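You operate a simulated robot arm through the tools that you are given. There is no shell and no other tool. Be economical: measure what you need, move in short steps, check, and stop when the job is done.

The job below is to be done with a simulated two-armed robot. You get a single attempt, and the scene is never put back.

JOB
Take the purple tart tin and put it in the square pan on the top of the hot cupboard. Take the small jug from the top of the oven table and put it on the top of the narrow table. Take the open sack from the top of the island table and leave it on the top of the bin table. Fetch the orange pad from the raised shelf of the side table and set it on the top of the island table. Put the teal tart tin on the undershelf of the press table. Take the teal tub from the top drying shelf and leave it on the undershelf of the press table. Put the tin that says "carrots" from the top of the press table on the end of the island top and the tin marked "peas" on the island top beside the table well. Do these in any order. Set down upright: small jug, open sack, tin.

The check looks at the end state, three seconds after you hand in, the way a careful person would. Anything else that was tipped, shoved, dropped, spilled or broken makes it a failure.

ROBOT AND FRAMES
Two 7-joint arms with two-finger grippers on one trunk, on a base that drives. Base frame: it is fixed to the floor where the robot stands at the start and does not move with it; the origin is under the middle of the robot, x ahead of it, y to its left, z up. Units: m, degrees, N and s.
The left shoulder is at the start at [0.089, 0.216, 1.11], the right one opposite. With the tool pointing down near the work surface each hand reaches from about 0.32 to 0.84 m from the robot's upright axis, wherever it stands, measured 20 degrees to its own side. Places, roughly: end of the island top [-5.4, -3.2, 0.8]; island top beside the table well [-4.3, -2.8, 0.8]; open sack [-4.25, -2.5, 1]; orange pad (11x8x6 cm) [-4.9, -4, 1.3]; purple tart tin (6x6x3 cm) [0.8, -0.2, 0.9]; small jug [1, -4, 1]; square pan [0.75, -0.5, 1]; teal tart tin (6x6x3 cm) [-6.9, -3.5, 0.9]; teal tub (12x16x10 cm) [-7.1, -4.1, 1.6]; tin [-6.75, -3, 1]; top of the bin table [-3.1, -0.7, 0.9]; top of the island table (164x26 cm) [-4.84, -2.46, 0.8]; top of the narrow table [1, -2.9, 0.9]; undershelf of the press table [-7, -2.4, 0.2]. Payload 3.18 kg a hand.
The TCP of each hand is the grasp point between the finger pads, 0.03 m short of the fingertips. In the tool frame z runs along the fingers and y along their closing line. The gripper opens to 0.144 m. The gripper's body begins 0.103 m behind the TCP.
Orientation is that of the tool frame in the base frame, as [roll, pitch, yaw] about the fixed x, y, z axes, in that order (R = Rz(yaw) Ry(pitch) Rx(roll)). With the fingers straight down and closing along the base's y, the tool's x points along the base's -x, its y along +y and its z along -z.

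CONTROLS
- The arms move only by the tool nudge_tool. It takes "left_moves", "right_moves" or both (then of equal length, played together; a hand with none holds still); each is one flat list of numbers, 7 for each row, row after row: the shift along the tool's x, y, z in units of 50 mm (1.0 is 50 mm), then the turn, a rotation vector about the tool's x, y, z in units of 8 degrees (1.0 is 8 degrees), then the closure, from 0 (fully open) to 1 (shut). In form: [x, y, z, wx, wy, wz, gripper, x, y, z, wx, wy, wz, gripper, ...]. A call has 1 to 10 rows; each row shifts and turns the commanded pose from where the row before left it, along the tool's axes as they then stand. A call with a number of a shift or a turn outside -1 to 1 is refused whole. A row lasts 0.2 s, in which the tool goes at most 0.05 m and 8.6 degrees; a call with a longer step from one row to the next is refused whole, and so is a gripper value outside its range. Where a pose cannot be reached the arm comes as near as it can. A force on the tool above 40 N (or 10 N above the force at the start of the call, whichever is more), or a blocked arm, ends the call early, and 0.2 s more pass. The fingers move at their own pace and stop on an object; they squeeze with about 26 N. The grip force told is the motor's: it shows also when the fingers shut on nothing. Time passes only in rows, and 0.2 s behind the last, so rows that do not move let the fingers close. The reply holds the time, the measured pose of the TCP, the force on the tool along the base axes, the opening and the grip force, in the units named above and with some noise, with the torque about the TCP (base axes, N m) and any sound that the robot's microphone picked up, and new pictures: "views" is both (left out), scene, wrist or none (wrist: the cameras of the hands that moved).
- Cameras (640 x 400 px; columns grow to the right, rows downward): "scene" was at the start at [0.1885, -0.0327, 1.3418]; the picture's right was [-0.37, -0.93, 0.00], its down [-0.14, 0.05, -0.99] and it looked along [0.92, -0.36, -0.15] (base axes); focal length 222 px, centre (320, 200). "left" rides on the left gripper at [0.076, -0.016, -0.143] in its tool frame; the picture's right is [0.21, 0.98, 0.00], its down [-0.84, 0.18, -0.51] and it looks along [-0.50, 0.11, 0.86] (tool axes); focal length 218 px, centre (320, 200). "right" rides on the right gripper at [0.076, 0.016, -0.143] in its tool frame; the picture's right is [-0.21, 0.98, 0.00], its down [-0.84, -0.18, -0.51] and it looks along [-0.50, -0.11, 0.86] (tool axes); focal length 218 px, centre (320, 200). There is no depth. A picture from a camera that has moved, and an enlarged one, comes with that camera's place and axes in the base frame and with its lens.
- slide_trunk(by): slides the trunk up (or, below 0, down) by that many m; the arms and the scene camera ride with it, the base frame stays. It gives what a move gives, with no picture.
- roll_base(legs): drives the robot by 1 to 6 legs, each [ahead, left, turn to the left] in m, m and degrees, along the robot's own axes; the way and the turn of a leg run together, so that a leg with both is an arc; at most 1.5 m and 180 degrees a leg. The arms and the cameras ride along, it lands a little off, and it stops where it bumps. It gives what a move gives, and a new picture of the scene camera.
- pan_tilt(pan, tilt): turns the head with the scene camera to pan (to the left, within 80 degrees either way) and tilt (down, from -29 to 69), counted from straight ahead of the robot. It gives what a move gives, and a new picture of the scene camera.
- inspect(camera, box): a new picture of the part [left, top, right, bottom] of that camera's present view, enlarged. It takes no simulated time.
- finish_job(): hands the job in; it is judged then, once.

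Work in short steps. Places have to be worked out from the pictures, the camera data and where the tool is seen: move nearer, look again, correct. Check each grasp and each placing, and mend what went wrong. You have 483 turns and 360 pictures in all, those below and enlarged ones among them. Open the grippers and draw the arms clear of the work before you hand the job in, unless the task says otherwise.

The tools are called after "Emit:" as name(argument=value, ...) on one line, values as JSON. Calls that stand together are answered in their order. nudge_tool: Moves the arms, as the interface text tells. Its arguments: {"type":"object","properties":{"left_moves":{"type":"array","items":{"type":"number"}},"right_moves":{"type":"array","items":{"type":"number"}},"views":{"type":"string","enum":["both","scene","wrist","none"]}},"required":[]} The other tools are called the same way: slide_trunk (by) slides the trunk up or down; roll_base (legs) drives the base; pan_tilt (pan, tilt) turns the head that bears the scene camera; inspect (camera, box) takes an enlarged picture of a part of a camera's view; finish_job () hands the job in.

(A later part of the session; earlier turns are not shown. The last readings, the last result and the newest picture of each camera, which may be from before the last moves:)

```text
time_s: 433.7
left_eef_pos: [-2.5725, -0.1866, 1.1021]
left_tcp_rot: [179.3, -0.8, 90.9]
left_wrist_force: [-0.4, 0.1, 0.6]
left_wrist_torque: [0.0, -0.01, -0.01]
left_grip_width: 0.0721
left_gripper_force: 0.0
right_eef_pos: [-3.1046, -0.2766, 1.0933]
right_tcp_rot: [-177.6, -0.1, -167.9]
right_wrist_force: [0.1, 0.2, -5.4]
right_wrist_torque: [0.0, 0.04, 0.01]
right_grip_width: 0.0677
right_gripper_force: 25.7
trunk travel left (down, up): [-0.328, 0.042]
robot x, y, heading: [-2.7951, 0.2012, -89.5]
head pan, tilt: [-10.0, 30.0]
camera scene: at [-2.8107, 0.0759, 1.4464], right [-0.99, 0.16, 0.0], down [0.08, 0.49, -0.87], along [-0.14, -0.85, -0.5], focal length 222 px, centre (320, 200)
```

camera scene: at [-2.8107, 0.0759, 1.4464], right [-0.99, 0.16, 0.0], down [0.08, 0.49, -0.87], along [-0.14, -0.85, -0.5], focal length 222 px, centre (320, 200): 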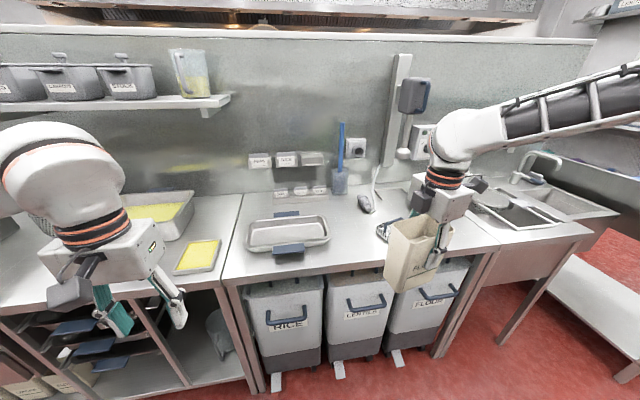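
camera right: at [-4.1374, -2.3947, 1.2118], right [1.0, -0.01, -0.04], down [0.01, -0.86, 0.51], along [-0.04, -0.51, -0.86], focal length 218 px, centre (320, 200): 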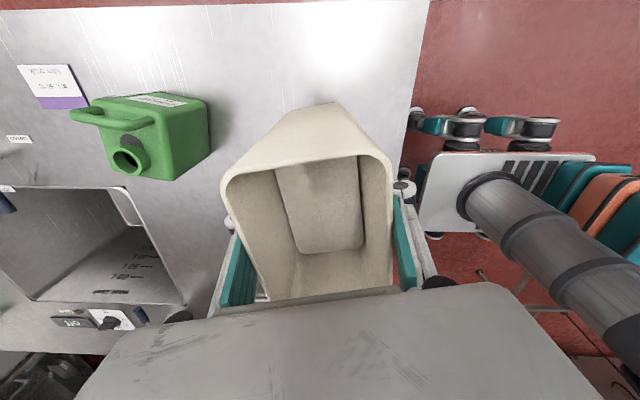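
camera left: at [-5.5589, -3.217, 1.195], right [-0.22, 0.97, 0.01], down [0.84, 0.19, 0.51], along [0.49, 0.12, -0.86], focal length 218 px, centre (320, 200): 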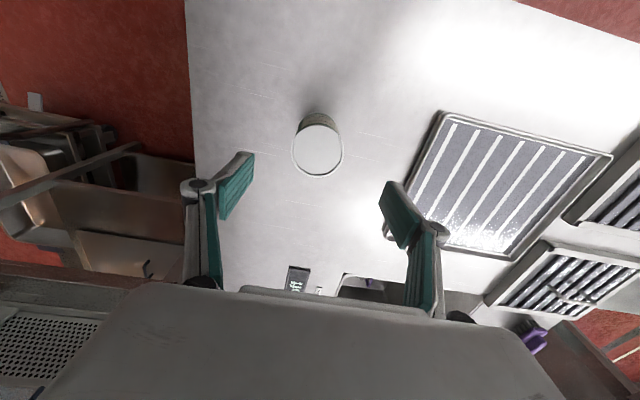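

The bin table has free room between the tray and the blue basket near [-3.05, -0.53]. I drive 0.14 m ahead and look through the wrist camera.

Emit:
roll_base(legs=[[0.14, 0, -0.5]])

Emit:
nudge_tool(right_moves=[-0.9, 0.4, -0.3, 0, 0, 0, 0.75], views="both")

```text
time_s: 435.0
left_eef_pos: [-2.5759, -0.3274, 1.1015]
left_tcp_rot: [179.3, -0.8, 90.2]
left_wrist_force: [0.3, -0.4, 0.0]
left_wrist_torque: [0.06, -0.02, -0.01]
left_grip_width: 0.0719
left_gripper_force: 0.0
right_eef_pos: [-3.108, -0.4122, 1.0937]
right_tcp_rot: [-177.6, -0.1, -168.3]
right_wrist_force: [0.3, -0.8, -5.6]
right_wrist_torque: [0.04, 0.04, 0.0]
right_grip_width: 0.0679
right_gripper_force: 26.3
trunk travel left (down, up): [-0.328, 0.042]
robot x, y, heading: [-2.7953, 0.0665, -89.7]
head pan, tilt: [-10.0, 30.0]
camera scene: at [-2.811, -0.0639, 1.4462], right [-0.99, 0.17, 0.0], down [0.09, 0.49, -0.87], along [-0.15, -0.85, -0.5], focal length 222 px, centre (320, 200)
```

scene: 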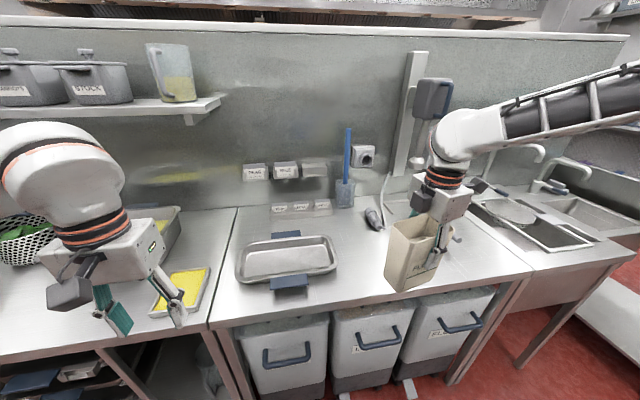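

```text
refused: row 1 steps farther than a row can; nothing moved
```

Emit:
inspect(camera="right", box=[0, 0, 640, 400])

```text
1.00 times, centred on (320, 200) of right (not enlarged: the box is as wide or as high as the picture)
camera zoom: at [-3.1884, -0.4075, 1.2358], right [0.01, 1.0, -0.04], down [0.86, 0.01, 0.51], along [0.51, -0.04, -0.86], focal length 218 px, centre (320, 200)
```

zoom: 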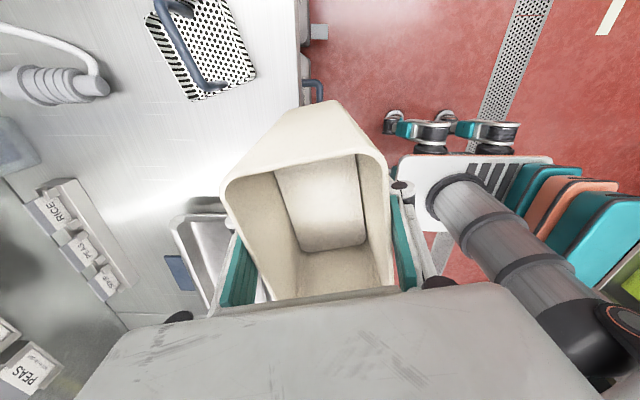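

Free slot: x from -3.15 (basket) to -2.97 (tray). I move the sack to [-3.06, -0.54].

Emit:
nudge_tool(right_moves=[-0.14, -0.9, 0, 0, 0, 0, 0.75, -0.14, -0.9, 0, 0, 0, 0, 0.75, -0.14, -0.9, 0, 0, 0, 0, 0.75], views="both")

```text
time_s: 435.8
left_eef_pos: [-2.5759, -0.3284, 1.102]
left_tcp_rot: [179.3, -0.7, 90.3]
left_wrist_force: [-0.9, -1.2, -0.2]
left_wrist_torque: [0.06, 0.01, 0.03]
left_grip_width: 0.0718
left_gripper_force: 0.0
right_eef_pos: [-3.0602, -0.5414, 1.0972]
right_tcp_rot: [-177.8, -0.1, -168.3]
right_wrist_force: [0.6, -0.5, -5.1]
right_wrist_torque: [0.05, 0.08, 0.01]
right_grip_width: 0.0678
right_gripper_force: 26.0
trunk travel left (down, up): [-0.328, 0.042]
robot x, y, heading: [-2.7967, 0.0664, -89.8]
head pan, tilt: [-10.0, 30.0]
camera scene: at [-2.8109, -0.0648, 1.446], right [-0.98, 0.17, 0.0], down [0.09, 0.49, -0.86], along [-0.15, -0.85, -0.5], focal length 222 px, centre (320, 200)
camera right: at [-3.1409, -0.5357, 1.2402], right [0.01, 1.0, -0.04], down [0.86, 0.01, 0.51], along [0.51, -0.04, -0.86], focal length 218 px, centre (320, 200)
```

scene: 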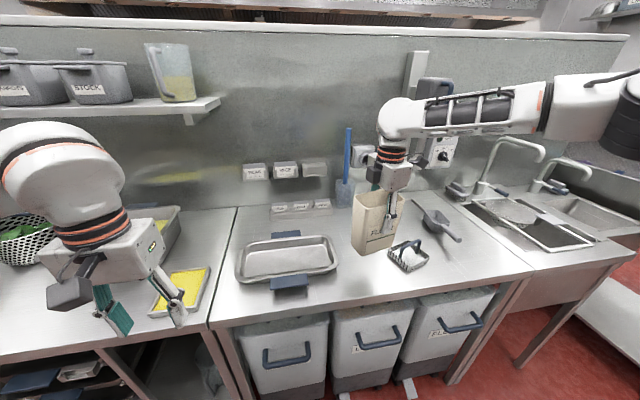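
right: 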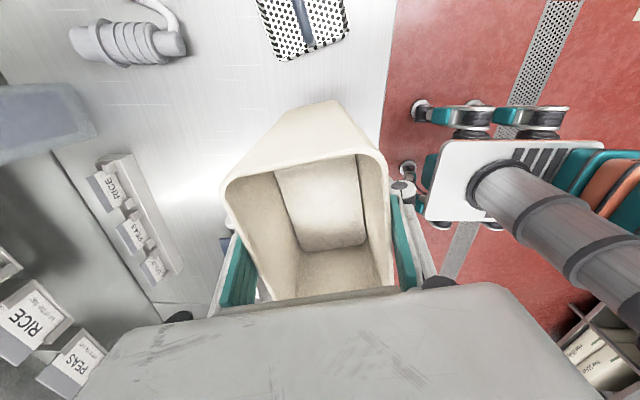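

Good placement spot. I lower the trunk 7 cm, then step down to contact.

Emit:
slide_trunk(by=-0.07)

Emit:
nudge_tool(right_moves=[0, 0, 0.12, 0, 0, 0, 0.75, 0, 0, 0.1, 0, 0, 0, 0.75, 0, 0, 0.1, 0, 0, 0, 0.75], views="scene")

```text
time_s: 436.9
left_eef_pos: [-2.5746, -0.3251, 1.0331]
left_tcp_rot: [179.3, -0.7, 90.2]
left_wrist_force: [-1.0, 0.9, 0.3]
left_wrist_torque: [-0.03, 0.0, -0.02]
left_grip_width: 0.072
left_gripper_force: 0.0
right_eef_pos: [-3.0593, -0.5388, 1.0312]
right_tcp_rot: [-177.4, -0.2, -168.3]
right_wrist_force: [-0.3, 1.2, -5.1]
right_wrist_torque: [-0.04, 0.04, 0.02]
right_grip_width: 0.0678
right_gripper_force: 26.1
trunk travel left (down, up): [-0.258, 0.112]
robot x, y, heading: [-2.7956, 0.0668, -90.0]
head pan, tilt: [-10.0, 30.0]
```

```text
time_s: 437.7
left_eef_pos: [-2.576, -0.3263, 1.0335]
left_tcp_rot: [179.4, -0.8, 90.3]
left_wrist_force: [0.3, -0.3, 1.1]
left_wrist_torque: [0.01, 0.0, -0.02]
left_grip_width: 0.072
left_gripper_force: 0.0
right_eef_pos: [-3.0591, -0.5397, 1.014]
right_tcp_rot: [-177.7, -0.1, -168.2]
right_wrist_force: [-0.2, -0.3, -4.7]
right_wrist_torque: [-0.02, 0.07, 0.0]
right_grip_width: 0.0675
right_gripper_force: 25.8
trunk travel left (down, up): [-0.258, 0.112]
robot x, y, heading: [-2.7944, 0.0657, -89.8]
head pan, tilt: [-10.0, 30.0]
camera scene: at [-2.811, -0.0804, 1.3746], right [-0.99, 0.17, 0.0], down [0.09, 0.49, -0.87], along [-0.15, -0.85, -0.5], focal length 222 px, centre (320, 200)
```

scene: 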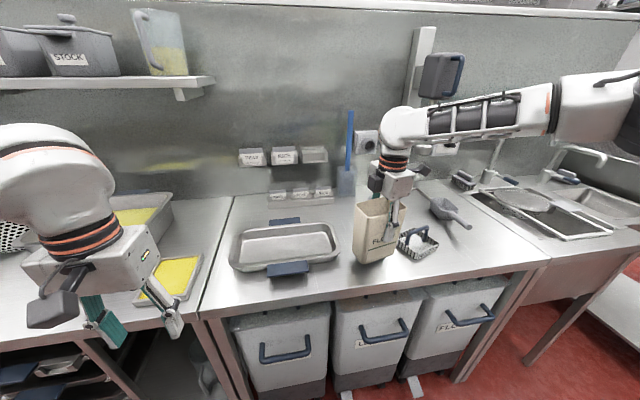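

Emit:
nudge_tool(right_moves=[0, 0, 0.1, 0, 0, 0, 0.75, 0, 0, 0.08, 0, 0, 0, 0.75, 0, 0, 0.08, 0, 0, 0, 0.75], views="none")

```text
time_s: 438.5
left_eef_pos: [-2.5756, -0.3272, 1.0329]
left_tcp_rot: [179.3, -0.8, 90.3]
left_wrist_force: [0.0, 0.3, -0.3]
left_wrist_torque: [0.02, -0.01, 0.01]
left_grip_width: 0.0722
left_gripper_force: 0.1
right_eef_pos: [-3.0586, -0.5402, 1.0004]
right_tcp_rot: [-177.7, 0.0, -168.3]
right_wrist_force: [0.3, -0.5, -4.5]
right_wrist_torque: [0.01, 0.03, -0.02]
right_grip_width: 0.0679
right_gripper_force: 26.2
trunk travel left (down, up): [-0.258, 0.112]
robot x, y, heading: [-2.7956, 0.0634, -90.0]
head pan, tilt: [-10.0, 30.0]
```

Emit:
nudge_tool(right_moves=[0, 0, 0.07, 0, 0, 0, 0.75, 0, 0, 0.07, 0, 0, 0, 0.75, 0, 0, 0.07, 0, 0, 0, 0.75], views="none")

```text
time_s: 439.3
left_eef_pos: [-2.5767, -0.3256, 1.0327]
left_tcp_rot: [179.3, -0.6, 90.3]
left_wrist_force: [0.2, -0.5, 0.1]
left_wrist_torque: [-0.03, 0.01, 0.04]
left_grip_width: 0.072
left_gripper_force: 0.0
right_eef_pos: [-3.0588, -0.5409, 0.9907]
right_tcp_rot: [-177.5, -0.2, -168.3]
right_wrist_force: [-1.7, 0.8, 4.4]
right_wrist_torque: [0.5, -0.24, 0.16]
right_grip_width: 0.0679
right_gripper_force: 25.8
trunk travel left (down, up): [-0.258, 0.112]
robot x, y, heading: [-2.7969, 0.0628, -90.1]
head pan, tilt: [-10.0, 30.0]
```

Contact. Open to 12 cm and lift straight up.

Emit:
nudge_tool(right_moves=[0, 0, 0, 0, 0, 0, 0.2, 0, 0, 0, 0, 0, 0, 0.2, 0, 0, -0.9, 0, 0, 0, 0.2, 0, 0, -0.9, 0, 0, 0, 0.2, 0, 0, -0.9, 0, 0, 0, 0.2], views="both")

```text
time_s: 440.5
left_eef_pos: [-2.5758, -0.3249, 1.0328]
left_tcp_rot: [179.3, -0.8, 90.4]
left_wrist_force: [-0.4, 0.7, -0.1]
left_wrist_torque: [-0.02, 0.01, 0.01]
left_grip_width: 0.0719
left_gripper_force: 0.1
right_eef_pos: [-3.0602, -0.5362, 1.1262]
right_tcp_rot: [-177.5, -0.2, -168.2]
right_wrist_force: [0.1, -0.4, 0.1]
right_wrist_torque: [-0.04, 0.03, -0.02]
right_grip_width: 0.1151
right_gripper_force: 0.1
trunk travel left (down, up): [-0.258, 0.112]
robot x, y, heading: [-2.7926, 0.0659, -89.8]
head pan, tilt: [-10.0, 30.0]
camera scene: at [-2.8105, -0.079, 1.3749], right [-0.99, 0.17, 0.0], down [0.09, 0.49, -0.87], along [-0.15, -0.85, -0.5], focal length 222 px, centre (320, 200)
camera right: at [-3.1403, -0.5295, 1.2691], right [0.01, 1.0, -0.04], down [0.86, 0.02, 0.51], along [0.51, -0.04, -0.86], focal length 218 px, centre (320, 200)
```

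scene: 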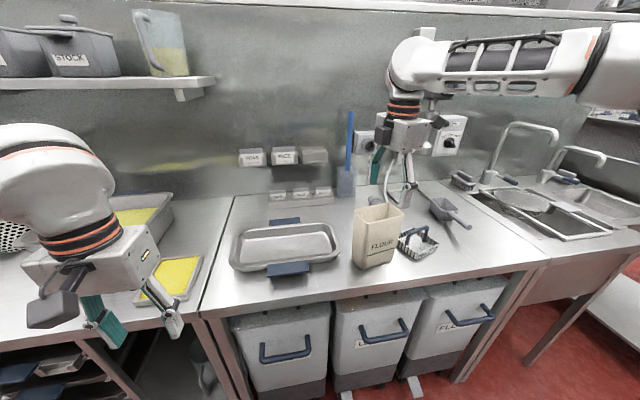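
right: 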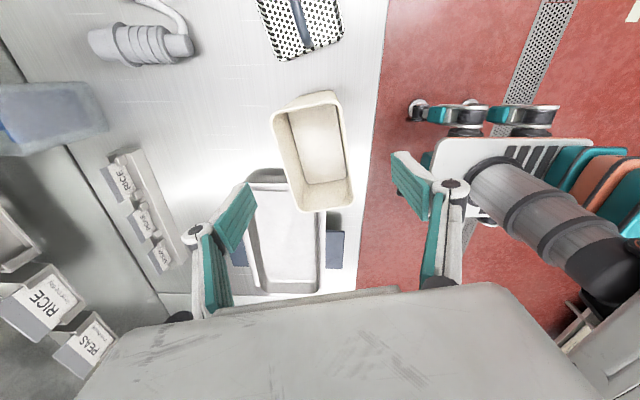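

The sack stands on the bin table. I draw the right hand back and turn it to its neutral yaw.

Emit:
nudge_tool(right_moves=[0, 0.9, -0.2, 0, 0, 0, 0.3, 0, 0.9, 0, 0, 0, 0, 0.3, 0, 0.5, 0, 0, 0, 1, 0.3, 0, 0, 0, 0, 0, 1, 0.3, 0, 0, 0, 0, 0, 1, 0.3, 0, 0, 0, 0, 0, 1, 0.3, 0, 0, 0, 0, 0, 1, 0.3, 0, 0, 0, 0, 0, 1, 0.3, 0, 0, 0, 0, 0, 1, 0.3, 0, 0, 0, 0, 0, 1, 0.3], views="none")

Emit:
nudge_tool(right_moves=[0, 0, 0, 0, 0, 1, 0.3, 0, 0, 0, 0, 0, 1, 0.3, 0, 0, 0, 0, 0, 1, 0.3, 0, 0, 0, 0, 0, 1, 0.3, 0, 0, 0, 0, 0, 0.65, 0.3], views="none")

Emit:
roll_base(legs=[[-0.35, 0, 0], [0, 0, -90]])

```text
time_s: 442.7
left_eef_pos: [-2.5761, -0.3258, 1.0313]
left_tcp_rot: [179.2, -0.6, 90.4]
left_wrist_force: [0.3, 1.3, 0.2]
left_wrist_torque: [0.0, -0.03, -0.03]
left_grip_width: 0.0719
left_gripper_force: 0.1
right_eef_pos: [-3.0843, -0.4222, 1.1304]
right_tcp_rot: [-178.9, 2.1, 127.6]
right_wrist_force: [-0.4, -0.1, 0.2]
right_wrist_torque: [0.01, 0.02, 0.0]
right_grip_width: 0.1008
right_gripper_force: 0.1
trunk travel left (down, up): [-0.258, 0.112]
robot x, y, heading: [-2.797, 0.0642, -89.8]
head pan, tilt: [-10.0, 30.0]
```

```text
time_s: 443.9
left_eef_pos: [-2.5751, -0.3256, 1.0331]
left_tcp_rot: [179.3, -0.7, 90.3]
left_wrist_force: [0.0, 0.2, -0.2]
left_wrist_torque: [0.01, -0.02, -0.01]
left_grip_width: 0.072
left_gripper_force: 0.0
right_eef_pos: [-3.0841, -0.4218, 1.1309]
right_tcp_rot: [179.6, 2.4, 90.4]
right_wrist_force: [-0.2, 0.1, 0.9]
right_wrist_torque: [-0.02, 0.01, -0.01]
right_grip_width: 0.101
right_gripper_force: 0.1
trunk travel left (down, up): [-0.258, 0.112]
robot x, y, heading: [-2.7956, 0.0646, -89.8]
head pan, tilt: [-10.0, 30.0]
```

```text
time_s: 450.0
left_eef_pos: [-3.1899, 0.1979, 1.0323]
left_tcp_rot: [179.4, -0.7, -0.2]
left_wrist_force: [0.5, -0.1, 0.0]
left_wrist_torque: [0.0, -0.01, 0.02]
left_grip_width: 0.0716
left_gripper_force: 0.2
right_eef_pos: [-3.2827, 0.7066, 1.1301]
right_tcp_rot: [179.7, 2.3, 0.1]
right_wrist_force: [-0.4, 0.2, -0.3]
right_wrist_torque: [-0.01, -0.01, 0.01]
right_grip_width: 0.1008
right_gripper_force: 0.0
trunk travel left (down, up): [-0.258, 0.112]
robot x, y, heading: [-2.7985, 0.4162, 179.4]
head pan, tilt: [-10.0, 30.0]
camera scene: at [-2.9429, 0.4337, 1.3747], right [0.18, 0.98, 0.0], down [0.49, -0.09, -0.87], along [-0.85, 0.15, -0.5], focal length 222 px, centre (320, 200)
```

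scene: 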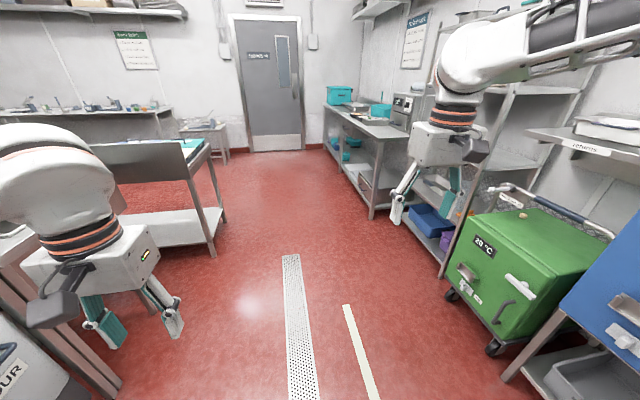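

Next I go back to the press table: west along the aisle, then south.

Emit:
roll_base(legs=[[1.4, -0.12, 0.6], [1.5, 0, 0], [0, 0, 90], [1.45, 0, 0]])

```text
time_s: 474.5
left_eef_pos: [-5.4333, -1.3231, 1.0326]
left_tcp_rot: [179.3, -0.7, 90.5]
left_wrist_force: [-0.2, -1.0, 0.4]
left_wrist_torque: [0.02, 0.03, -0.03]
left_grip_width: 0.0721
left_gripper_force: 0.0
right_eef_pos: [-5.939, -1.4209, 1.1302]
right_tcp_rot: [179.8, 2.4, 90.7]
right_wrist_force: [0.0, 0.3, -0.7]
right_wrist_torque: [-0.02, -0.01, -0.04]
right_grip_width: 0.1009
right_gripper_force: 0.1
trunk travel left (down, up): [-0.258, 0.112]
robot x, y, heading: [-5.6534, -0.9314, -89.8]
head pan, tilt: [-10.0, 30.0]
camera scene: at [-5.669, -1.0783, 1.3747], right [-0.99, 0.17, 0.0], down [0.08, 0.49, -0.87], along [-0.15, -0.85, -0.5], focal length 222 px, centre (320, 200)
```

scene: 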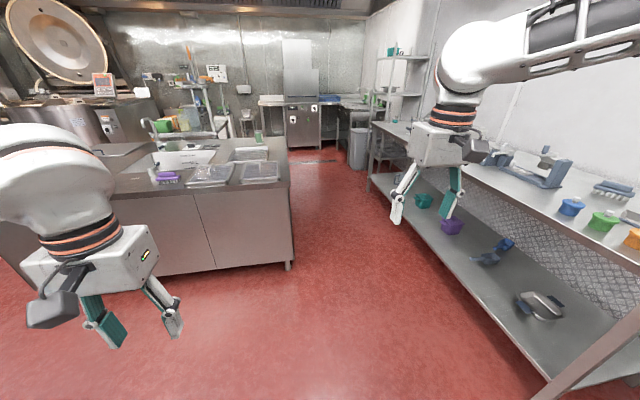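

Same approach as before: turn to face the press table and strafe south.

Emit:
roll_base(legs=[[0.4, 0, 0], [0, 0, -90], [0.45, 0, 0], [0, 1.45, 0], [0, 0.5, 0]])

Emit:
pan_tilt(pan=15, tilt=25)

```text
time_s: 500.2
left_eef_pos: [-6.4893, -3.5178, 1.0315]
left_tcp_rot: [179.2, -0.8, 0.5]
left_wrist_force: [-0.1, 0.1, 1.0]
left_wrist_torque: [0.0, -0.02, 0.02]
left_grip_width: 0.072
left_gripper_force: 0.0
right_eef_pos: [-6.5866, -3.0123, 1.1303]
right_tcp_rot: [179.6, 2.4, 0.7]
right_wrist_force: [0.8, -0.7, 0.5]
right_wrist_torque: [-0.04, -0.02, 0.01]
right_grip_width: 0.101
right_gripper_force: 0.0
trunk travel left (down, up): [-0.258, 0.112]
robot x, y, heading: [-6.0985, -3.2952, -179.7]
head pan, tilt: [-10.0, 30.0]
camera scene: at [-6.2443, -3.281, 1.3747], right [0.17, 0.99, 0.0], down [0.49, -0.08, -0.87], along [-0.85, 0.15, -0.5], focal length 222 px, centre (320, 200)
```

scene: 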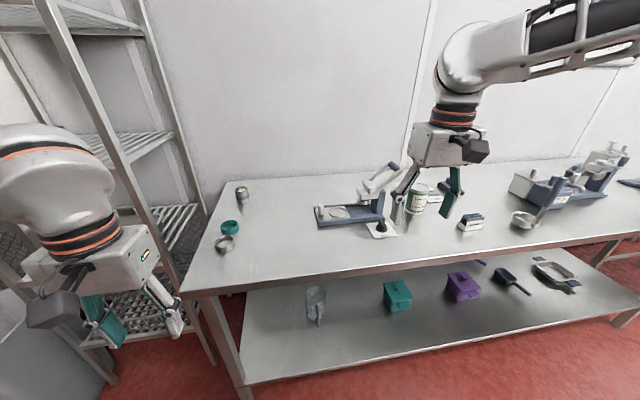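

```text
time_s: 501.1
left_eef_pos: [-6.4898, -3.5173, 1.033]
left_tcp_rot: [179.3, -0.7, 0.4]
left_wrist_force: [-0.5, -0.2, 0.1]
left_wrist_torque: [-0.03, 0.04, 0.01]
left_grip_width: 0.0717
left_gripper_force: 0.0
right_eef_pos: [-6.5863, -3.0122, 1.1311]
right_tcp_rot: [179.7, 2.4, 0.7]
right_wrist_force: [0.1, -0.6, -1.5]
right_wrist_torque: [0.04, -0.02, 0.02]
right_grip_width: 0.1007
right_gripper_force: 0.2
trunk travel left (down, up): [-0.258, 0.112]
robot x, y, heading: [-6.0984, -3.2983, -179.9]
head pan, tilt: [15.0, 25.0]
camera scene: at [-6.2441, -3.3203, 1.3827], right [-0.26, 0.96, 0.0], down [0.41, 0.11, -0.91], along [-0.87, -0.24, -0.42], focal length 222 px, centre (320, 200)
```

scene: 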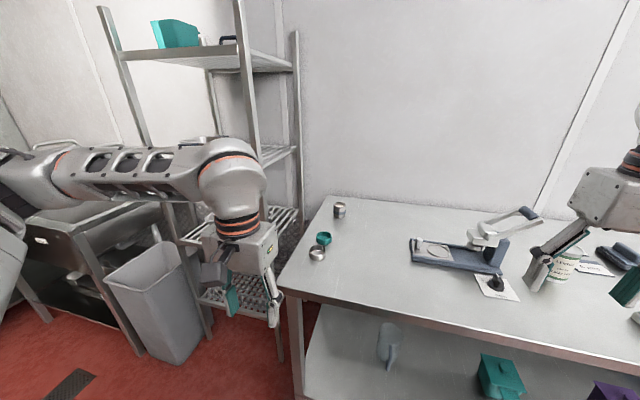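

Spots on the undershelf: free at y≈-3.37 (left of the clear jug) and y≈-2.94 (between jug and teal box). The teal tart tin is at [-6.906, -3.488]. I pitch the left hand 45° forward, so things held stay level and can go under the table.

Emit:
nudge_tool(left_moves=[0, 0, -0.6, 0, -0.94, 0, 0.4, 0, 0, 0, 0, -0.94, 0, 0.4, 0, 0, 0, 0, -0.94, 0, 0.4, 0, 0, 0, 0, -0.94, 0, 0.4, 0, 0, 0, 0, -0.94, 0, 0.4, 0, 0, 0, 0, -0.94, 0, 0.4], views="both")

```text
time_s: 502.5
left_eef_pos: [-6.5692, -3.4856, 1.0997]
left_tcp_rot: [178.9, 44.3, -0.4]
left_wrist_force: [-0.2, 0.1, -0.7]
left_wrist_torque: [-0.03, -0.02, 0.02]
left_grip_width: 0.0864
left_gripper_force: 0.0
left hand out of reach, approached as far as the arm can: row 4, 5, 6
right_eef_pos: [-6.5871, -3.0096, 1.1296]
right_tcp_rot: [179.7, 2.3, 0.8]
right_wrist_force: [-0.7, 0.0, -0.7]
right_wrist_torque: [-0.04, -0.03, -0.01]
right_grip_width: 0.1006
right_gripper_force: 0.0
trunk travel left (down, up): [-0.258, 0.112]
robot x, y, heading: [-6.0986, -3.2995, -179.6]
head pan, tilt: [15.0, 25.0]
camera scene: at [-6.2445, -3.3198, 1.3826], right [-0.26, 0.96, 0.0], down [0.41, 0.11, -0.91], along [-0.87, -0.24, -0.42], focal length 222 px, centre (320, 200)
camera left: at [-6.4164, -3.4669, 1.1489], right [0.16, -0.98, -0.13], down [-0.25, -0.17, 0.95], along [-0.96, -0.12, -0.27], focal length 218 px, centre (320, 200)
```

scene: 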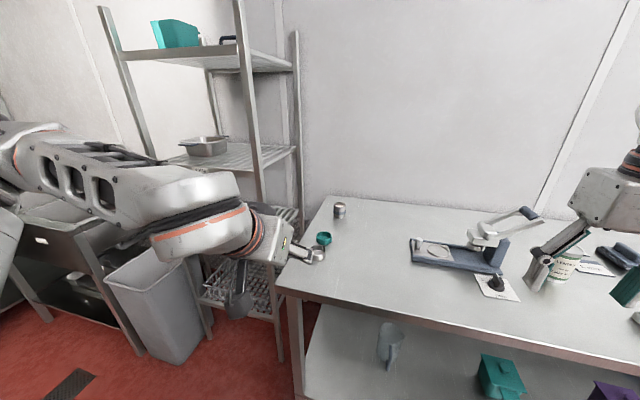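
left: 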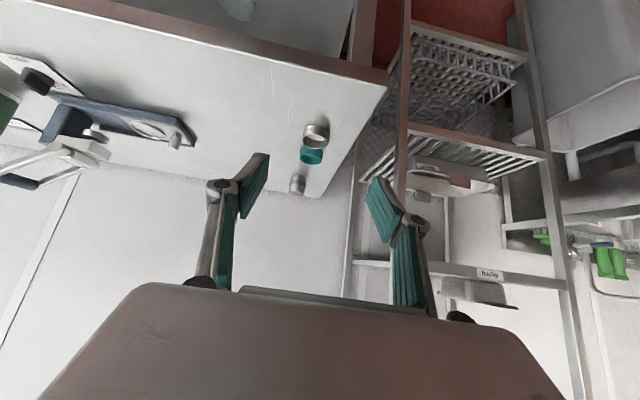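

Tin confirmed at [-6.91, -3.49]. I drive 0.1 m ahead and bring the pitched hand to its approach point.

Emit:
roll_base(legs=[[0.1, 0, 0]])

Emit:
nudge_tool(left_moves=[-0.18, 0, 0.93, 0, 0, 0, 0.4, -0.18, 0, 0.93, 0, 0, 0, 0.4, -0.18, 0.03, 0.93, 0, 0, 0, 0.4, -0.18, 0.03, 0.9, 0, 0, 0, 0.4], views="both")

```text
time_s: 503.7
left_eef_pos: [-6.6719, -3.4866, 1.1008]
left_tcp_rot: [178.8, 44.3, -0.3]
left_wrist_force: [-1.0, 0.0, -0.5]
left_wrist_torque: [0.0, -0.03, 0.0]
left_grip_width: 0.0863
left_gripper_force: 0.1
right_eef_pos: [-6.6872, -3.0118, 1.1302]
right_tcp_rot: [179.8, 2.3, 0.6]
right_wrist_force: [0.1, 0.0, -0.1]
right_wrist_torque: [0.01, -0.04, -0.02]
right_grip_width: 0.1005
right_gripper_force: 0.1
trunk travel left (down, up): [-0.258, 0.112]
robot x, y, heading: [-6.1955, -3.2968, -179.9]
head pan, tilt: [15.0, 25.0]
camera scene: at [-6.3447, -3.3207, 1.3826], right [-0.26, 0.96, 0.0], down [0.41, 0.11, -0.91], along [-0.87, -0.24, -0.42], focal length 222 px, centre (320, 200)
```

scene: 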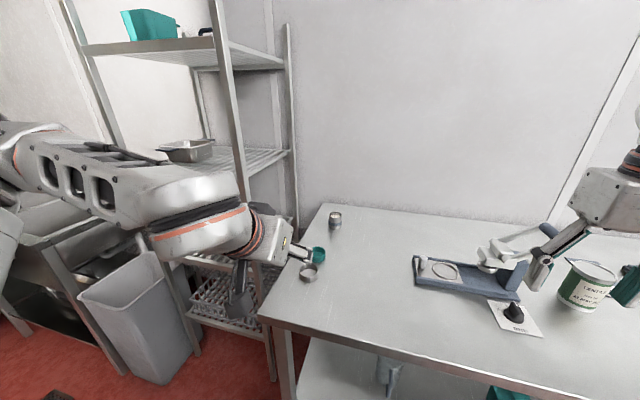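

```text
time_s: 504.7
left_eef_pos: [-6.8248, -3.4934, 0.9924]
left_tcp_rot: [178.9, 44.2, -0.3]
left_wrist_force: [0.1, 1.4, -0.5]
left_wrist_torque: [-0.01, 0.0, 0.01]
left_grip_width: 0.0865
left_gripper_force: 0.0
right_eef_pos: [-6.6876, -3.0115, 1.1298]
right_tcp_rot: [179.7, 2.2, 0.6]
right_wrist_force: [-0.1, -1.1, 0.8]
right_wrist_torque: [0.01, -0.01, -0.01]
right_grip_width: 0.101
right_gripper_force: 0.1
trunk travel left (down, up): [-0.258, 0.112]
robot x, y, heading: [-6.1961, -3.2977, -179.7]
head pan, tilt: [15.0, 25.0]
camera scene: at [-6.3448, -3.3207, 1.3825], right [-0.26, 0.96, 0.0], down [0.41, 0.11, -0.91], along [-0.87, -0.24, -0.42], focal length 222 px, centre (320, 200)
camera left: at [-6.6716, -3.4741, 1.0414], right [0.16, -0.98, -0.13], down [-0.25, -0.17, 0.95], along [-0.96, -0.12, -0.27], focal length 218 px, centre (320, 200)
```

scene: 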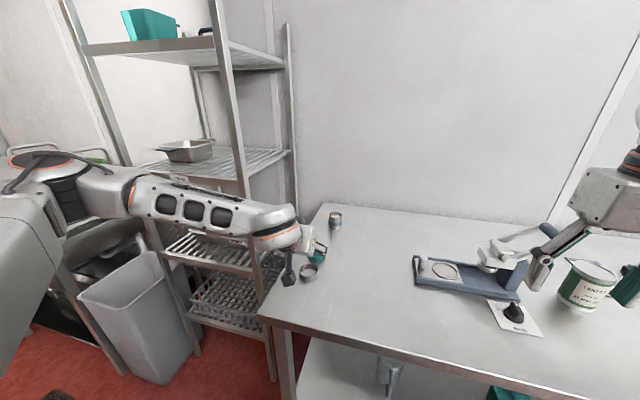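
left: 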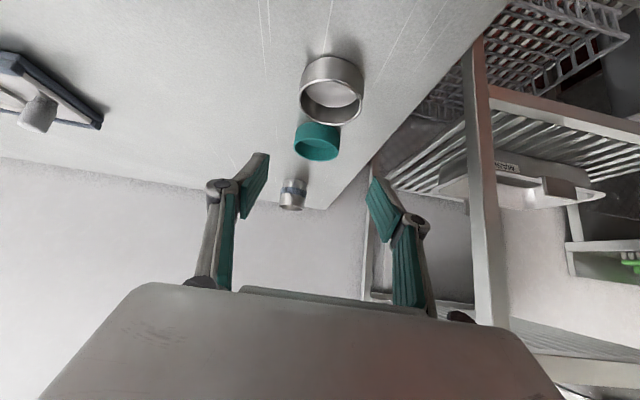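

Aligned. Advance 10 cm along the tool and close.

Emit:
nudge_tool(left_moves=[0, -0.06, 0.7, 0, 0, 0, 0.4, 0, 0, 0.7, 0, 0, 0, 0.4, 0, 0, 0.58, 0, 0, 0, 0.4, 0, 0, 0, 0, 0, 0, 0.8, 0, 0, 0, 0, 0, 0, 0.8, 0, 0, 0, 0, 0, 0, 0.8], views="both")

```text
time_s: 506.1
left_eef_pos: [-6.8927, -3.4904, 0.9232]
left_tcp_rot: [178.9, 44.3, -0.3]
left_wrist_force: [-0.3, -0.3, -0.5]
left_wrist_torque: [0.0, 0.01, 0.02]
left_grip_width: 0.0289
left_gripper_force: 0.0
right_eef_pos: [-6.6859, -3.012, 1.1309]
right_tcp_rot: [179.7, 2.4, 0.6]
right_wrist_force: [-0.3, 0.1, 0.7]
right_wrist_torque: [-0.01, 0.01, -0.02]
right_grip_width: 0.1007
right_gripper_force: 0.0
trunk travel left (down, up): [-0.258, 0.112]
robot x, y, heading: [-6.1951, -3.2999, -180.1]
head pan, tilt: [15.0, 25.0]
camera scene: at [-6.3436, -3.3207, 1.3827], right [-0.26, 0.96, 0.0], down [0.41, 0.11, -0.91], along [-0.87, -0.24, -0.42], focal length 222 px, centre (320, 200)
camera left: at [-6.7394, -3.4719, 0.9715], right [0.16, -0.98, -0.13], down [-0.25, -0.17, 0.95], along [-0.96, -0.12, -0.27], focal length 218 px, centre (320, 200)
```

scene: 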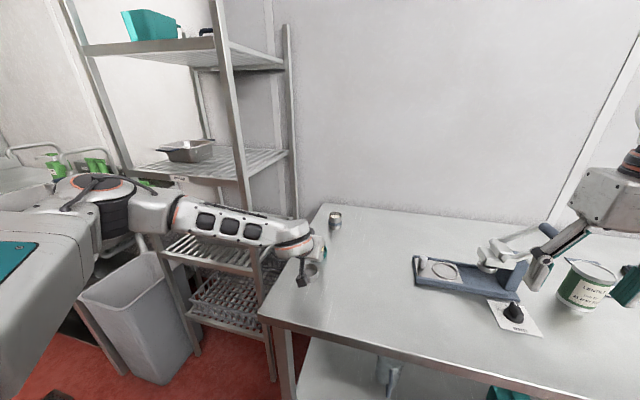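
left: 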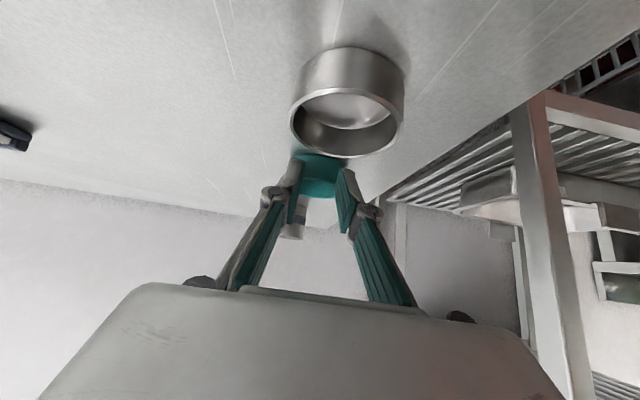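

The fingers closed above the tin (it sits lower than thought). Open, advance in small steps, feeling for the table.

Emit:
nudge_tool(left_moves=[0, 0, -0.3, 0, 0, 0, 0.4, 0, 0, 0, 0, 0, 0, 0.4, 0, 0, 0.3, 0, 0, 0, 0.4, 0.1, 0, 0.2, 0, 0, 0, 0.4, 0.1, 0, 0.15, 0, 0, 0, 0.4], views="wrist")

```text
time_s: 507.3
left_eef_pos: [-6.8988, -3.4903, 0.9076]
left_tcp_rot: [179.1, 44.6, -0.2]
left_wrist_force: [1.7, 0.8, 12.0]
left_wrist_torque: [0.6, 0.07, -0.16]
left_grip_width: 0.0892
left_gripper_force: 2.0
right_eef_pos: [-6.6854, -3.0104, 1.1311]
right_tcp_rot: [179.7, 2.5, 0.6]
right_wrist_force: [0.8, -0.2, -1.2]
right_wrist_torque: [-0.02, 0.0, -0.01]
right_grip_width: 0.1007
right_gripper_force: 0.0
trunk travel left (down, up): [-0.258, 0.112]
robot x, y, heading: [-6.1994, -3.2979, -179.9]
head pan, tilt: [15.0, 25.0]
camera left: at [-6.7444, -3.4715, 0.9545], right [0.16, -0.98, -0.13], down [-0.24, -0.17, 0.96], along [-0.96, -0.12, -0.26], focal length 218 px, centre (320, 200)
```

left: 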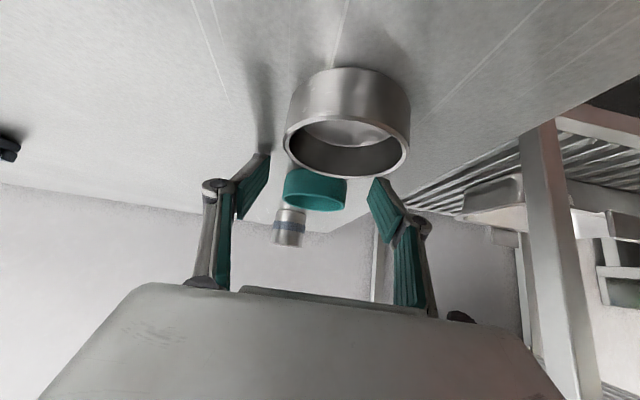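

Tips touch the table (~0.878). Ease 3 mm up and close.

Emit:
nudge_tool(left_moves=[-0.04, 0, -0.04, 0, 0, 0, 0.4, 0, 0, 0, 0, 0, 0, 0.8, 0, 0, 0, 0, 0, 0, 0.8, 0, 0, 0, 0, 0, 0, 0.8], views="wrist")

```text
time_s: 508.3
left_eef_pos: [-6.8961, -3.4883, 0.9096]
left_tcp_rot: [178.9, 44.5, -0.3]
left_wrist_force: [4.5, 10.5, 19.5]
left_wrist_torque: [0.77, 0.11, -0.28]
left_grip_width: 0.0344
left_gripper_force: 4.5
right_eef_pos: [-6.6842, -3.0105, 1.1318]
right_tcp_rot: [179.6, 2.6, 0.6]
right_wrist_force: [0.7, -0.3, 0.2]
right_wrist_torque: [0.0, -0.04, 0.03]
right_grip_width: 0.1009
right_gripper_force: 0.0
trunk travel left (down, up): [-0.258, 0.112]
robot x, y, heading: [-6.1978, -3.2971, -179.8]
head pan, tilt: [15.0, 25.0]
camera left: at [-6.7431, -3.4705, 0.9573], right [0.15, -0.98, -0.13], down [-0.24, -0.17, 0.96], along [-0.96, -0.12, -0.26], focal length 218 px, centre (320, 200)
```

left: 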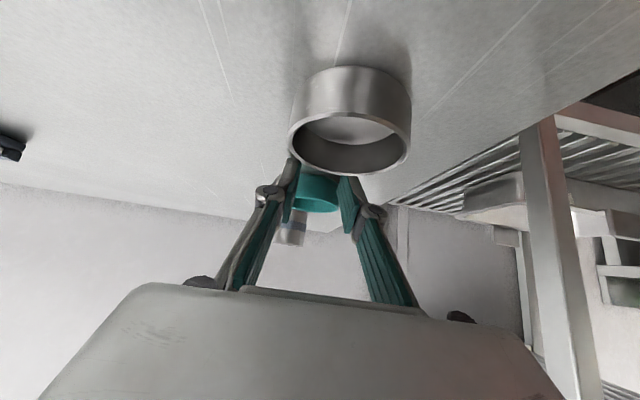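

The tin stands about 3 cm farther back than the fingertips. Open, retreat, shift 3 cm farther, and come down again.

Emit:
nudge_tool(left_moves=[0, 0, 0, 0, 0, 0, 0.4, 0, 0, -0.6, 0, 0, 0, 0.4, -0.43, 0, 0.42, 0, 0, 0, 0.4, 0, 0, 0, 0, 0, 0, 0.4], views="wrist")

```text
time_s: 509.3
left_eef_pos: [-6.9062, -3.4904, 0.9273]
left_tcp_rot: [178.9, 44.3, -0.3]
left_wrist_force: [0.8, 0.8, 0.6]
left_wrist_torque: [0.0, 0.0, 0.0]
left_grip_width: 0.0862
left_gripper_force: 0.0
right_eef_pos: [-6.6855, -3.0117, 1.1308]
right_tcp_rot: [179.7, 2.4, 0.6]
right_wrist_force: [0.3, 0.0, 0.0]
right_wrist_torque: [0.0, 0.0, -0.02]
right_grip_width: 0.1008
right_gripper_force: 0.1
trunk travel left (down, up): [-0.258, 0.112]
robot x, y, heading: [-6.1935, -3.3008, -179.9]
head pan, tilt: [15.0, 25.0]
camera left: at [-6.7526, -3.4725, 0.9756], right [0.16, -0.98, -0.13], down [-0.25, -0.17, 0.95], along [-0.96, -0.12, -0.27], focal length 218 px, centre (320, 200)
```

left: 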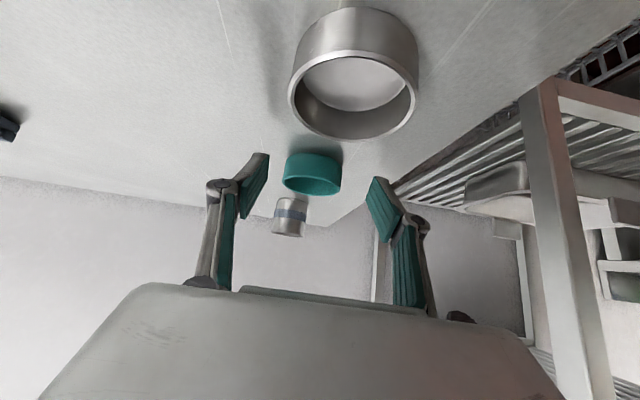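

Tin now reads at [-6.954, -3.486]. Advance to TCP ≈[-6.936, 0.912] and close.

Emit:
nudge_tool(left_moves=[-0.22, -0.05, 0.32, 0, 0, 0, 0.4, 0, 0, 0.32, 0, 0, 0, 0.4, 0, 0, 0, 0, 0, 0, 0.8, 0, 0, 0, 0, 0, 0, 0.8, 0, 0, 0, 0, 0, 0, 0.8], views="wrist")

```text
time_s: 510.5
left_eef_pos: [-6.9373, -3.4888, 0.9112]
left_tcp_rot: [178.9, 44.2, -0.3]
left_wrist_force: [0.4, 0.2, 0.1]
left_wrist_torque: [0.02, 0.02, -0.03]
left_grip_width: 0.0572
left_gripper_force: 25.7
right_eef_pos: [-6.6869, -3.0101, 1.1309]
right_tcp_rot: [179.7, 2.3, 0.6]
right_wrist_force: [-0.3, -0.1, 0.4]
right_wrist_torque: [0.0, -0.01, -0.01]
right_grip_width: 0.101
right_gripper_force: 0.0
trunk travel left (down, up): [-0.258, 0.112]
robot x, y, heading: [-6.2004, -3.2991, -179.7]
head pan, tilt: [15.0, 25.0]
camera left: at [-6.7841, -3.4699, 0.9602], right [0.16, -0.98, -0.13], down [-0.25, -0.17, 0.95], along [-0.96, -0.12, -0.27], focal length 218 px, centre (320, 200)
```

left: 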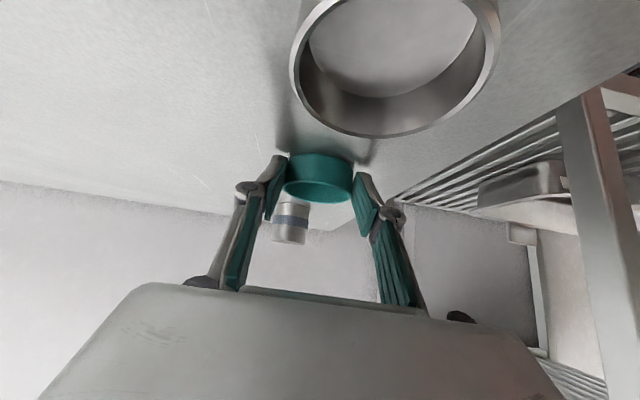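

Gripped (5.7 cm). Lift straight up 10 cm, then back.

Emit:
nudge_tool(left_moves=[-0.6, 0, -0.62, 0, 0, 0, 0.8, -0.6, 0, -0.62, 0, 0, 0, 0.8, -0.2, 0, -0.2, 0, 0, 0, 0.8, 0.68, 0, -0.66, 0, 0, 0, 0.8, 0.68, 0, -0.66, 0, 0, 0, 0.8, 0.68, 0, -0.66, 0, 0, 0, 0.8, 0.68, 0, -0.66, 0, 0, 0, 0.8, 0.68, 0, -0.66, 0, 0, 0, 0.8], views="both")

```text
time_s: 512.3
left_eef_pos: [-6.6987, -3.4853, 1.0118]
left_tcp_rot: [178.9, 44.3, -0.2]
left_wrist_force: [0.0, 0.0, 0.5]
left_wrist_torque: [0.01, 0.01, 0.02]
left_grip_width: 0.0575
left_gripper_force: 25.9
right_eef_pos: [-6.687, -3.0117, 1.1304]
right_tcp_rot: [179.6, 2.4, 0.6]
right_wrist_force: [0.2, -0.7, 0.1]
right_wrist_torque: [-0.04, 0.05, 0.01]
right_grip_width: 0.1008
right_gripper_force: 0.0
trunk travel left (down, up): [-0.258, 0.112]
robot x, y, heading: [-6.1981, -3.2976, -179.6]
head pan, tilt: [15.0, 25.0]
camera scene: at [-6.3429, -3.3206, 1.3829], right [-0.26, 0.96, 0.0], down [0.41, 0.11, -0.91], along [-0.87, -0.24, -0.42], focal length 222 px, centre (320, 200)
camera left: at [-6.545, -3.4666, 1.0605], right [0.16, -0.98, -0.13], down [-0.25, -0.17, 0.95], along [-0.96, -0.12, -0.27], focal length 218 px, centre (320, 200)
```

scene: 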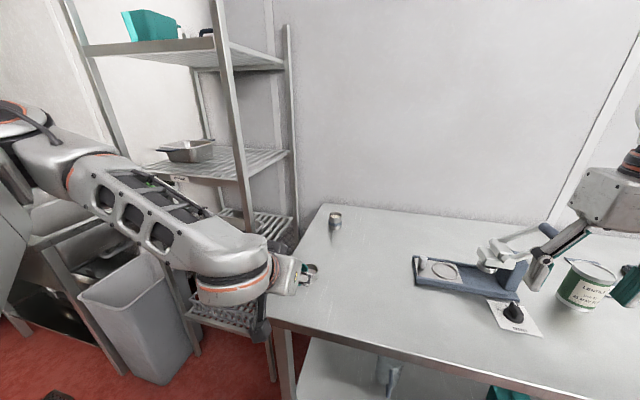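
left: 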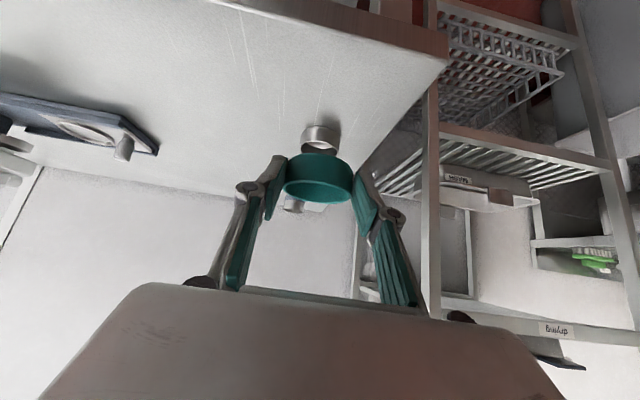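

Tart tin secured. I back off 0.12 m, raise the right hand, and lower the trunk to reach the undershelf.

Emit:
roll_base(legs=[[-0.12, 0, 0]])

Emit:
nudge_tool(right_moves=[0.6, 0, -0.7, 0, 0, 0, 0.5, 0.6, 0, -0.7, 0, 0, 0, 0.5, 0, 0, -0.9, 0, 0, 0, 0.5, 0, 0, -0.9, 0, 0, 0, 0.5], views="none")

Emit:
slide_trunk(by=-0.25)

Emit:
pan_tilt(pan=15, tilt=35)

```text
time_s: 513.5
left_eef_pos: [-6.5789, -3.4851, 1.013]
left_tcp_rot: [178.9, 44.2, -0.4]
left_wrist_force: [0.6, 0.8, -0.1]
left_wrist_torque: [-0.01, 0.0, -0.01]
left_grip_width: 0.0571
left_gripper_force: 26.3
right_eef_pos: [-6.5651, -3.0095, 1.1303]
right_tcp_rot: [179.6, 2.4, 0.5]
right_wrist_force: [0.5, 0.6, 0.7]
right_wrist_torque: [-0.01, 0.06, -0.02]
right_grip_width: 0.1005
right_gripper_force: 0.0
trunk travel left (down, up): [-0.258, 0.112]
robot x, y, heading: [-6.0769, -3.299, -179.6]
head pan, tilt: [15.0, 25.0]
camera scene: at [-6.2231, -3.3202, 1.3828], right [-0.26, 0.96, 0.0], down [0.41, 0.11, -0.91], along [-0.87, -0.24, -0.42], focal length 222 px, centre (320, 200)
```

scene: 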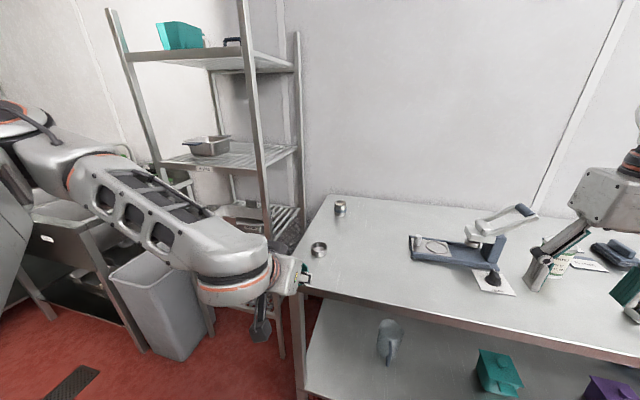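

```text
time_s: 514.5
left_eef_pos: [-6.5801, -3.4849, 1.0118]
left_tcp_rot: [179.0, 44.2, -0.2]
left_wrist_force: [-0.8, -0.2, -0.3]
left_wrist_torque: [0.01, 0.02, 0.01]
left_grip_width: 0.0572
left_gripper_force: 25.7
right_eef_pos: [-6.5218, -3.0094, 1.1796]
right_tcp_rot: [179.7, 2.4, 0.6]
right_wrist_force: [-0.4, 0.2, -1.0]
right_wrist_torque: [0.02, -0.01, -0.05]
right_grip_width: 0.0719
right_gripper_force: 0.0
right hand out of reach, approached as far as the arm can: row 2, 3, 4
trunk travel left (down, up): [-0.258, 0.112]
robot x, y, heading: [-6.0761, -3.2969, -179.9]
head pan, tilt: [15.0, 25.0]
```

```text
time_s: 516.3
left_eef_pos: [-6.5357, -3.4847, 0.6159]
left_tcp_rot: [179.2, 13.8, -0.2]
left_wrist_force: [0.0, 0.2, -0.4]
left_wrist_torque: [0.01, -0.02, 0.01]
left_grip_width: 0.0573
left_gripper_force: 26.1
right_eef_pos: [-6.5677, -3.0118, 0.7871]
right_tcp_rot: [179.2, -29.3, 0.4]
right_wrist_force: [13.7, 0.9, 4.9]
right_wrist_torque: [0.0, 1.73, -0.27]
right_grip_width: 0.072
right_gripper_force: 0.0
trunk travel left (down, up): [-0.07, 0.299]
robot x, y, heading: [-6.0821, -3.2991, -179.9]
head pan, tilt: [15.0, 25.0]
stopped: the force on the tool passed its limit at 206 N (the readings are from after the stop); the commanded pose is now the measured one
```

```text
time_s: 517.0
left_eef_pos: [-6.5371, -3.484, 0.618]
left_tcp_rot: [179.0, 13.8, -0.2]
left_wrist_force: [-0.1, -0.3, -0.4]
left_wrist_torque: [0.02, 0.01, 0.02]
left_grip_width: 0.0571
left_gripper_force: 25.7
right_eef_pos: [-6.5685, -3.0112, 0.7865]
right_tcp_rot: [179.2, -29.1, 0.4]
right_wrist_force: [17.4, -0.6, -0.2]
right_wrist_torque: [0.01, 1.53, -0.31]
right_grip_width: 0.0718
right_gripper_force: 0.1
trunk travel left (down, up): [-0.07, 0.299]
robot x, y, heading: [-6.0732, -3.2992, -179.8]
head pan, tilt: [15.0, 35.0]
camera scene: at [-6.392, -3.3192, 1.1519], right [-0.26, 0.97, 0.0], down [0.55, 0.15, -0.82], along [-0.79, -0.21, -0.57], focal length 222 px, centre (320, 200)
```

scene: 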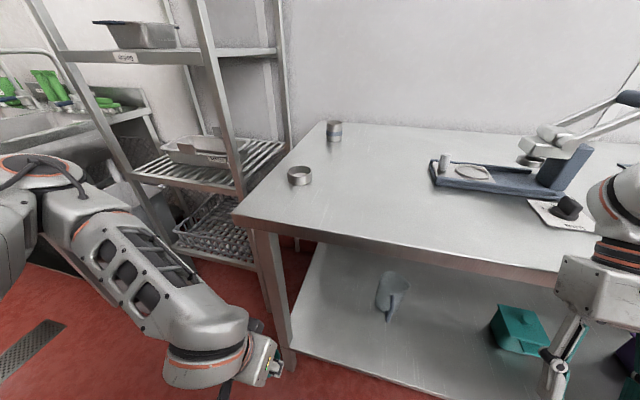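

The trunk leans forward as it goes down and the right gripper met the table's edge. I pull the right hand back immediately.

Emit:
nudge_tool(right_moves=[0.6, 0, 0.33, 0, 0, 0, 0.5, 0.7, 0, 0.38, 0, 0, 0, 0.5, 0.7, 0, 0.38, 0, 0, 0, 0.5], views="none")

Emit:
pan_tilt(pan=-25, tilt=25)

```text
time_s: 517.8
left_eef_pos: [-6.5368, -3.4851, 0.6178]
left_tcp_rot: [179.1, 13.9, -0.3]
left_wrist_force: [1.0, 0.3, -0.2]
left_wrist_torque: [-0.01, -0.02, -0.01]
left_grip_width: 0.0573
left_gripper_force: 26.2
right_eef_pos: [-6.4568, -3.0113, 0.7889]
right_tcp_rot: [179.1, -28.9, 0.3]
right_wrist_force: [0.3, 0.1, 0.3]
right_wrist_torque: [0.03, 0.04, 0.0]
right_grip_width: 0.0721
right_gripper_force: 0.1
trunk travel left (down, up): [-0.07, 0.299]
robot x, y, heading: [-6.0782, -3.2995, -179.6]
head pan, tilt: [15.0, 35.0]
```

```text
time_s: 518.9
left_eef_pos: [-6.5368, -3.4837, 0.6155]
left_tcp_rot: [179.1, 13.9, -0.2]
left_wrist_force: [0.5, 0.3, 0.0]
left_wrist_torque: [-0.01, -0.01, -0.02]
left_grip_width: 0.0572
left_gripper_force: 25.9
right_eef_pos: [-6.4565, -3.0099, 0.7876]
right_tcp_rot: [179.2, -29.1, 0.4]
right_wrist_force: [0.0, 1.2, 0.4]
right_wrist_torque: [0.02, -0.05, 0.02]
right_grip_width: 0.0717
right_gripper_force: 0.0
trunk travel left (down, up): [-0.07, 0.299]
robot x, y, heading: [-6.0764, -3.2953, -179.7]
head pan, tilt: [-25.0, 25.0]
camera scene: at [-6.3919, -3.2576, 1.1672], right [0.42, 0.91, 0.0], down [0.38, -0.18, -0.91], along [-0.82, 0.38, -0.42], focal length 222 px, centre (320, 200)
```

scene: 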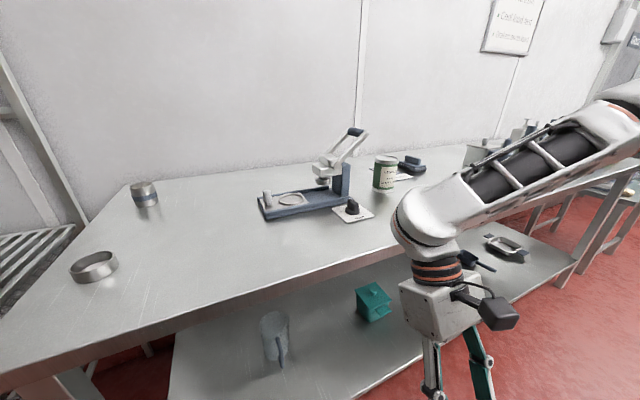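

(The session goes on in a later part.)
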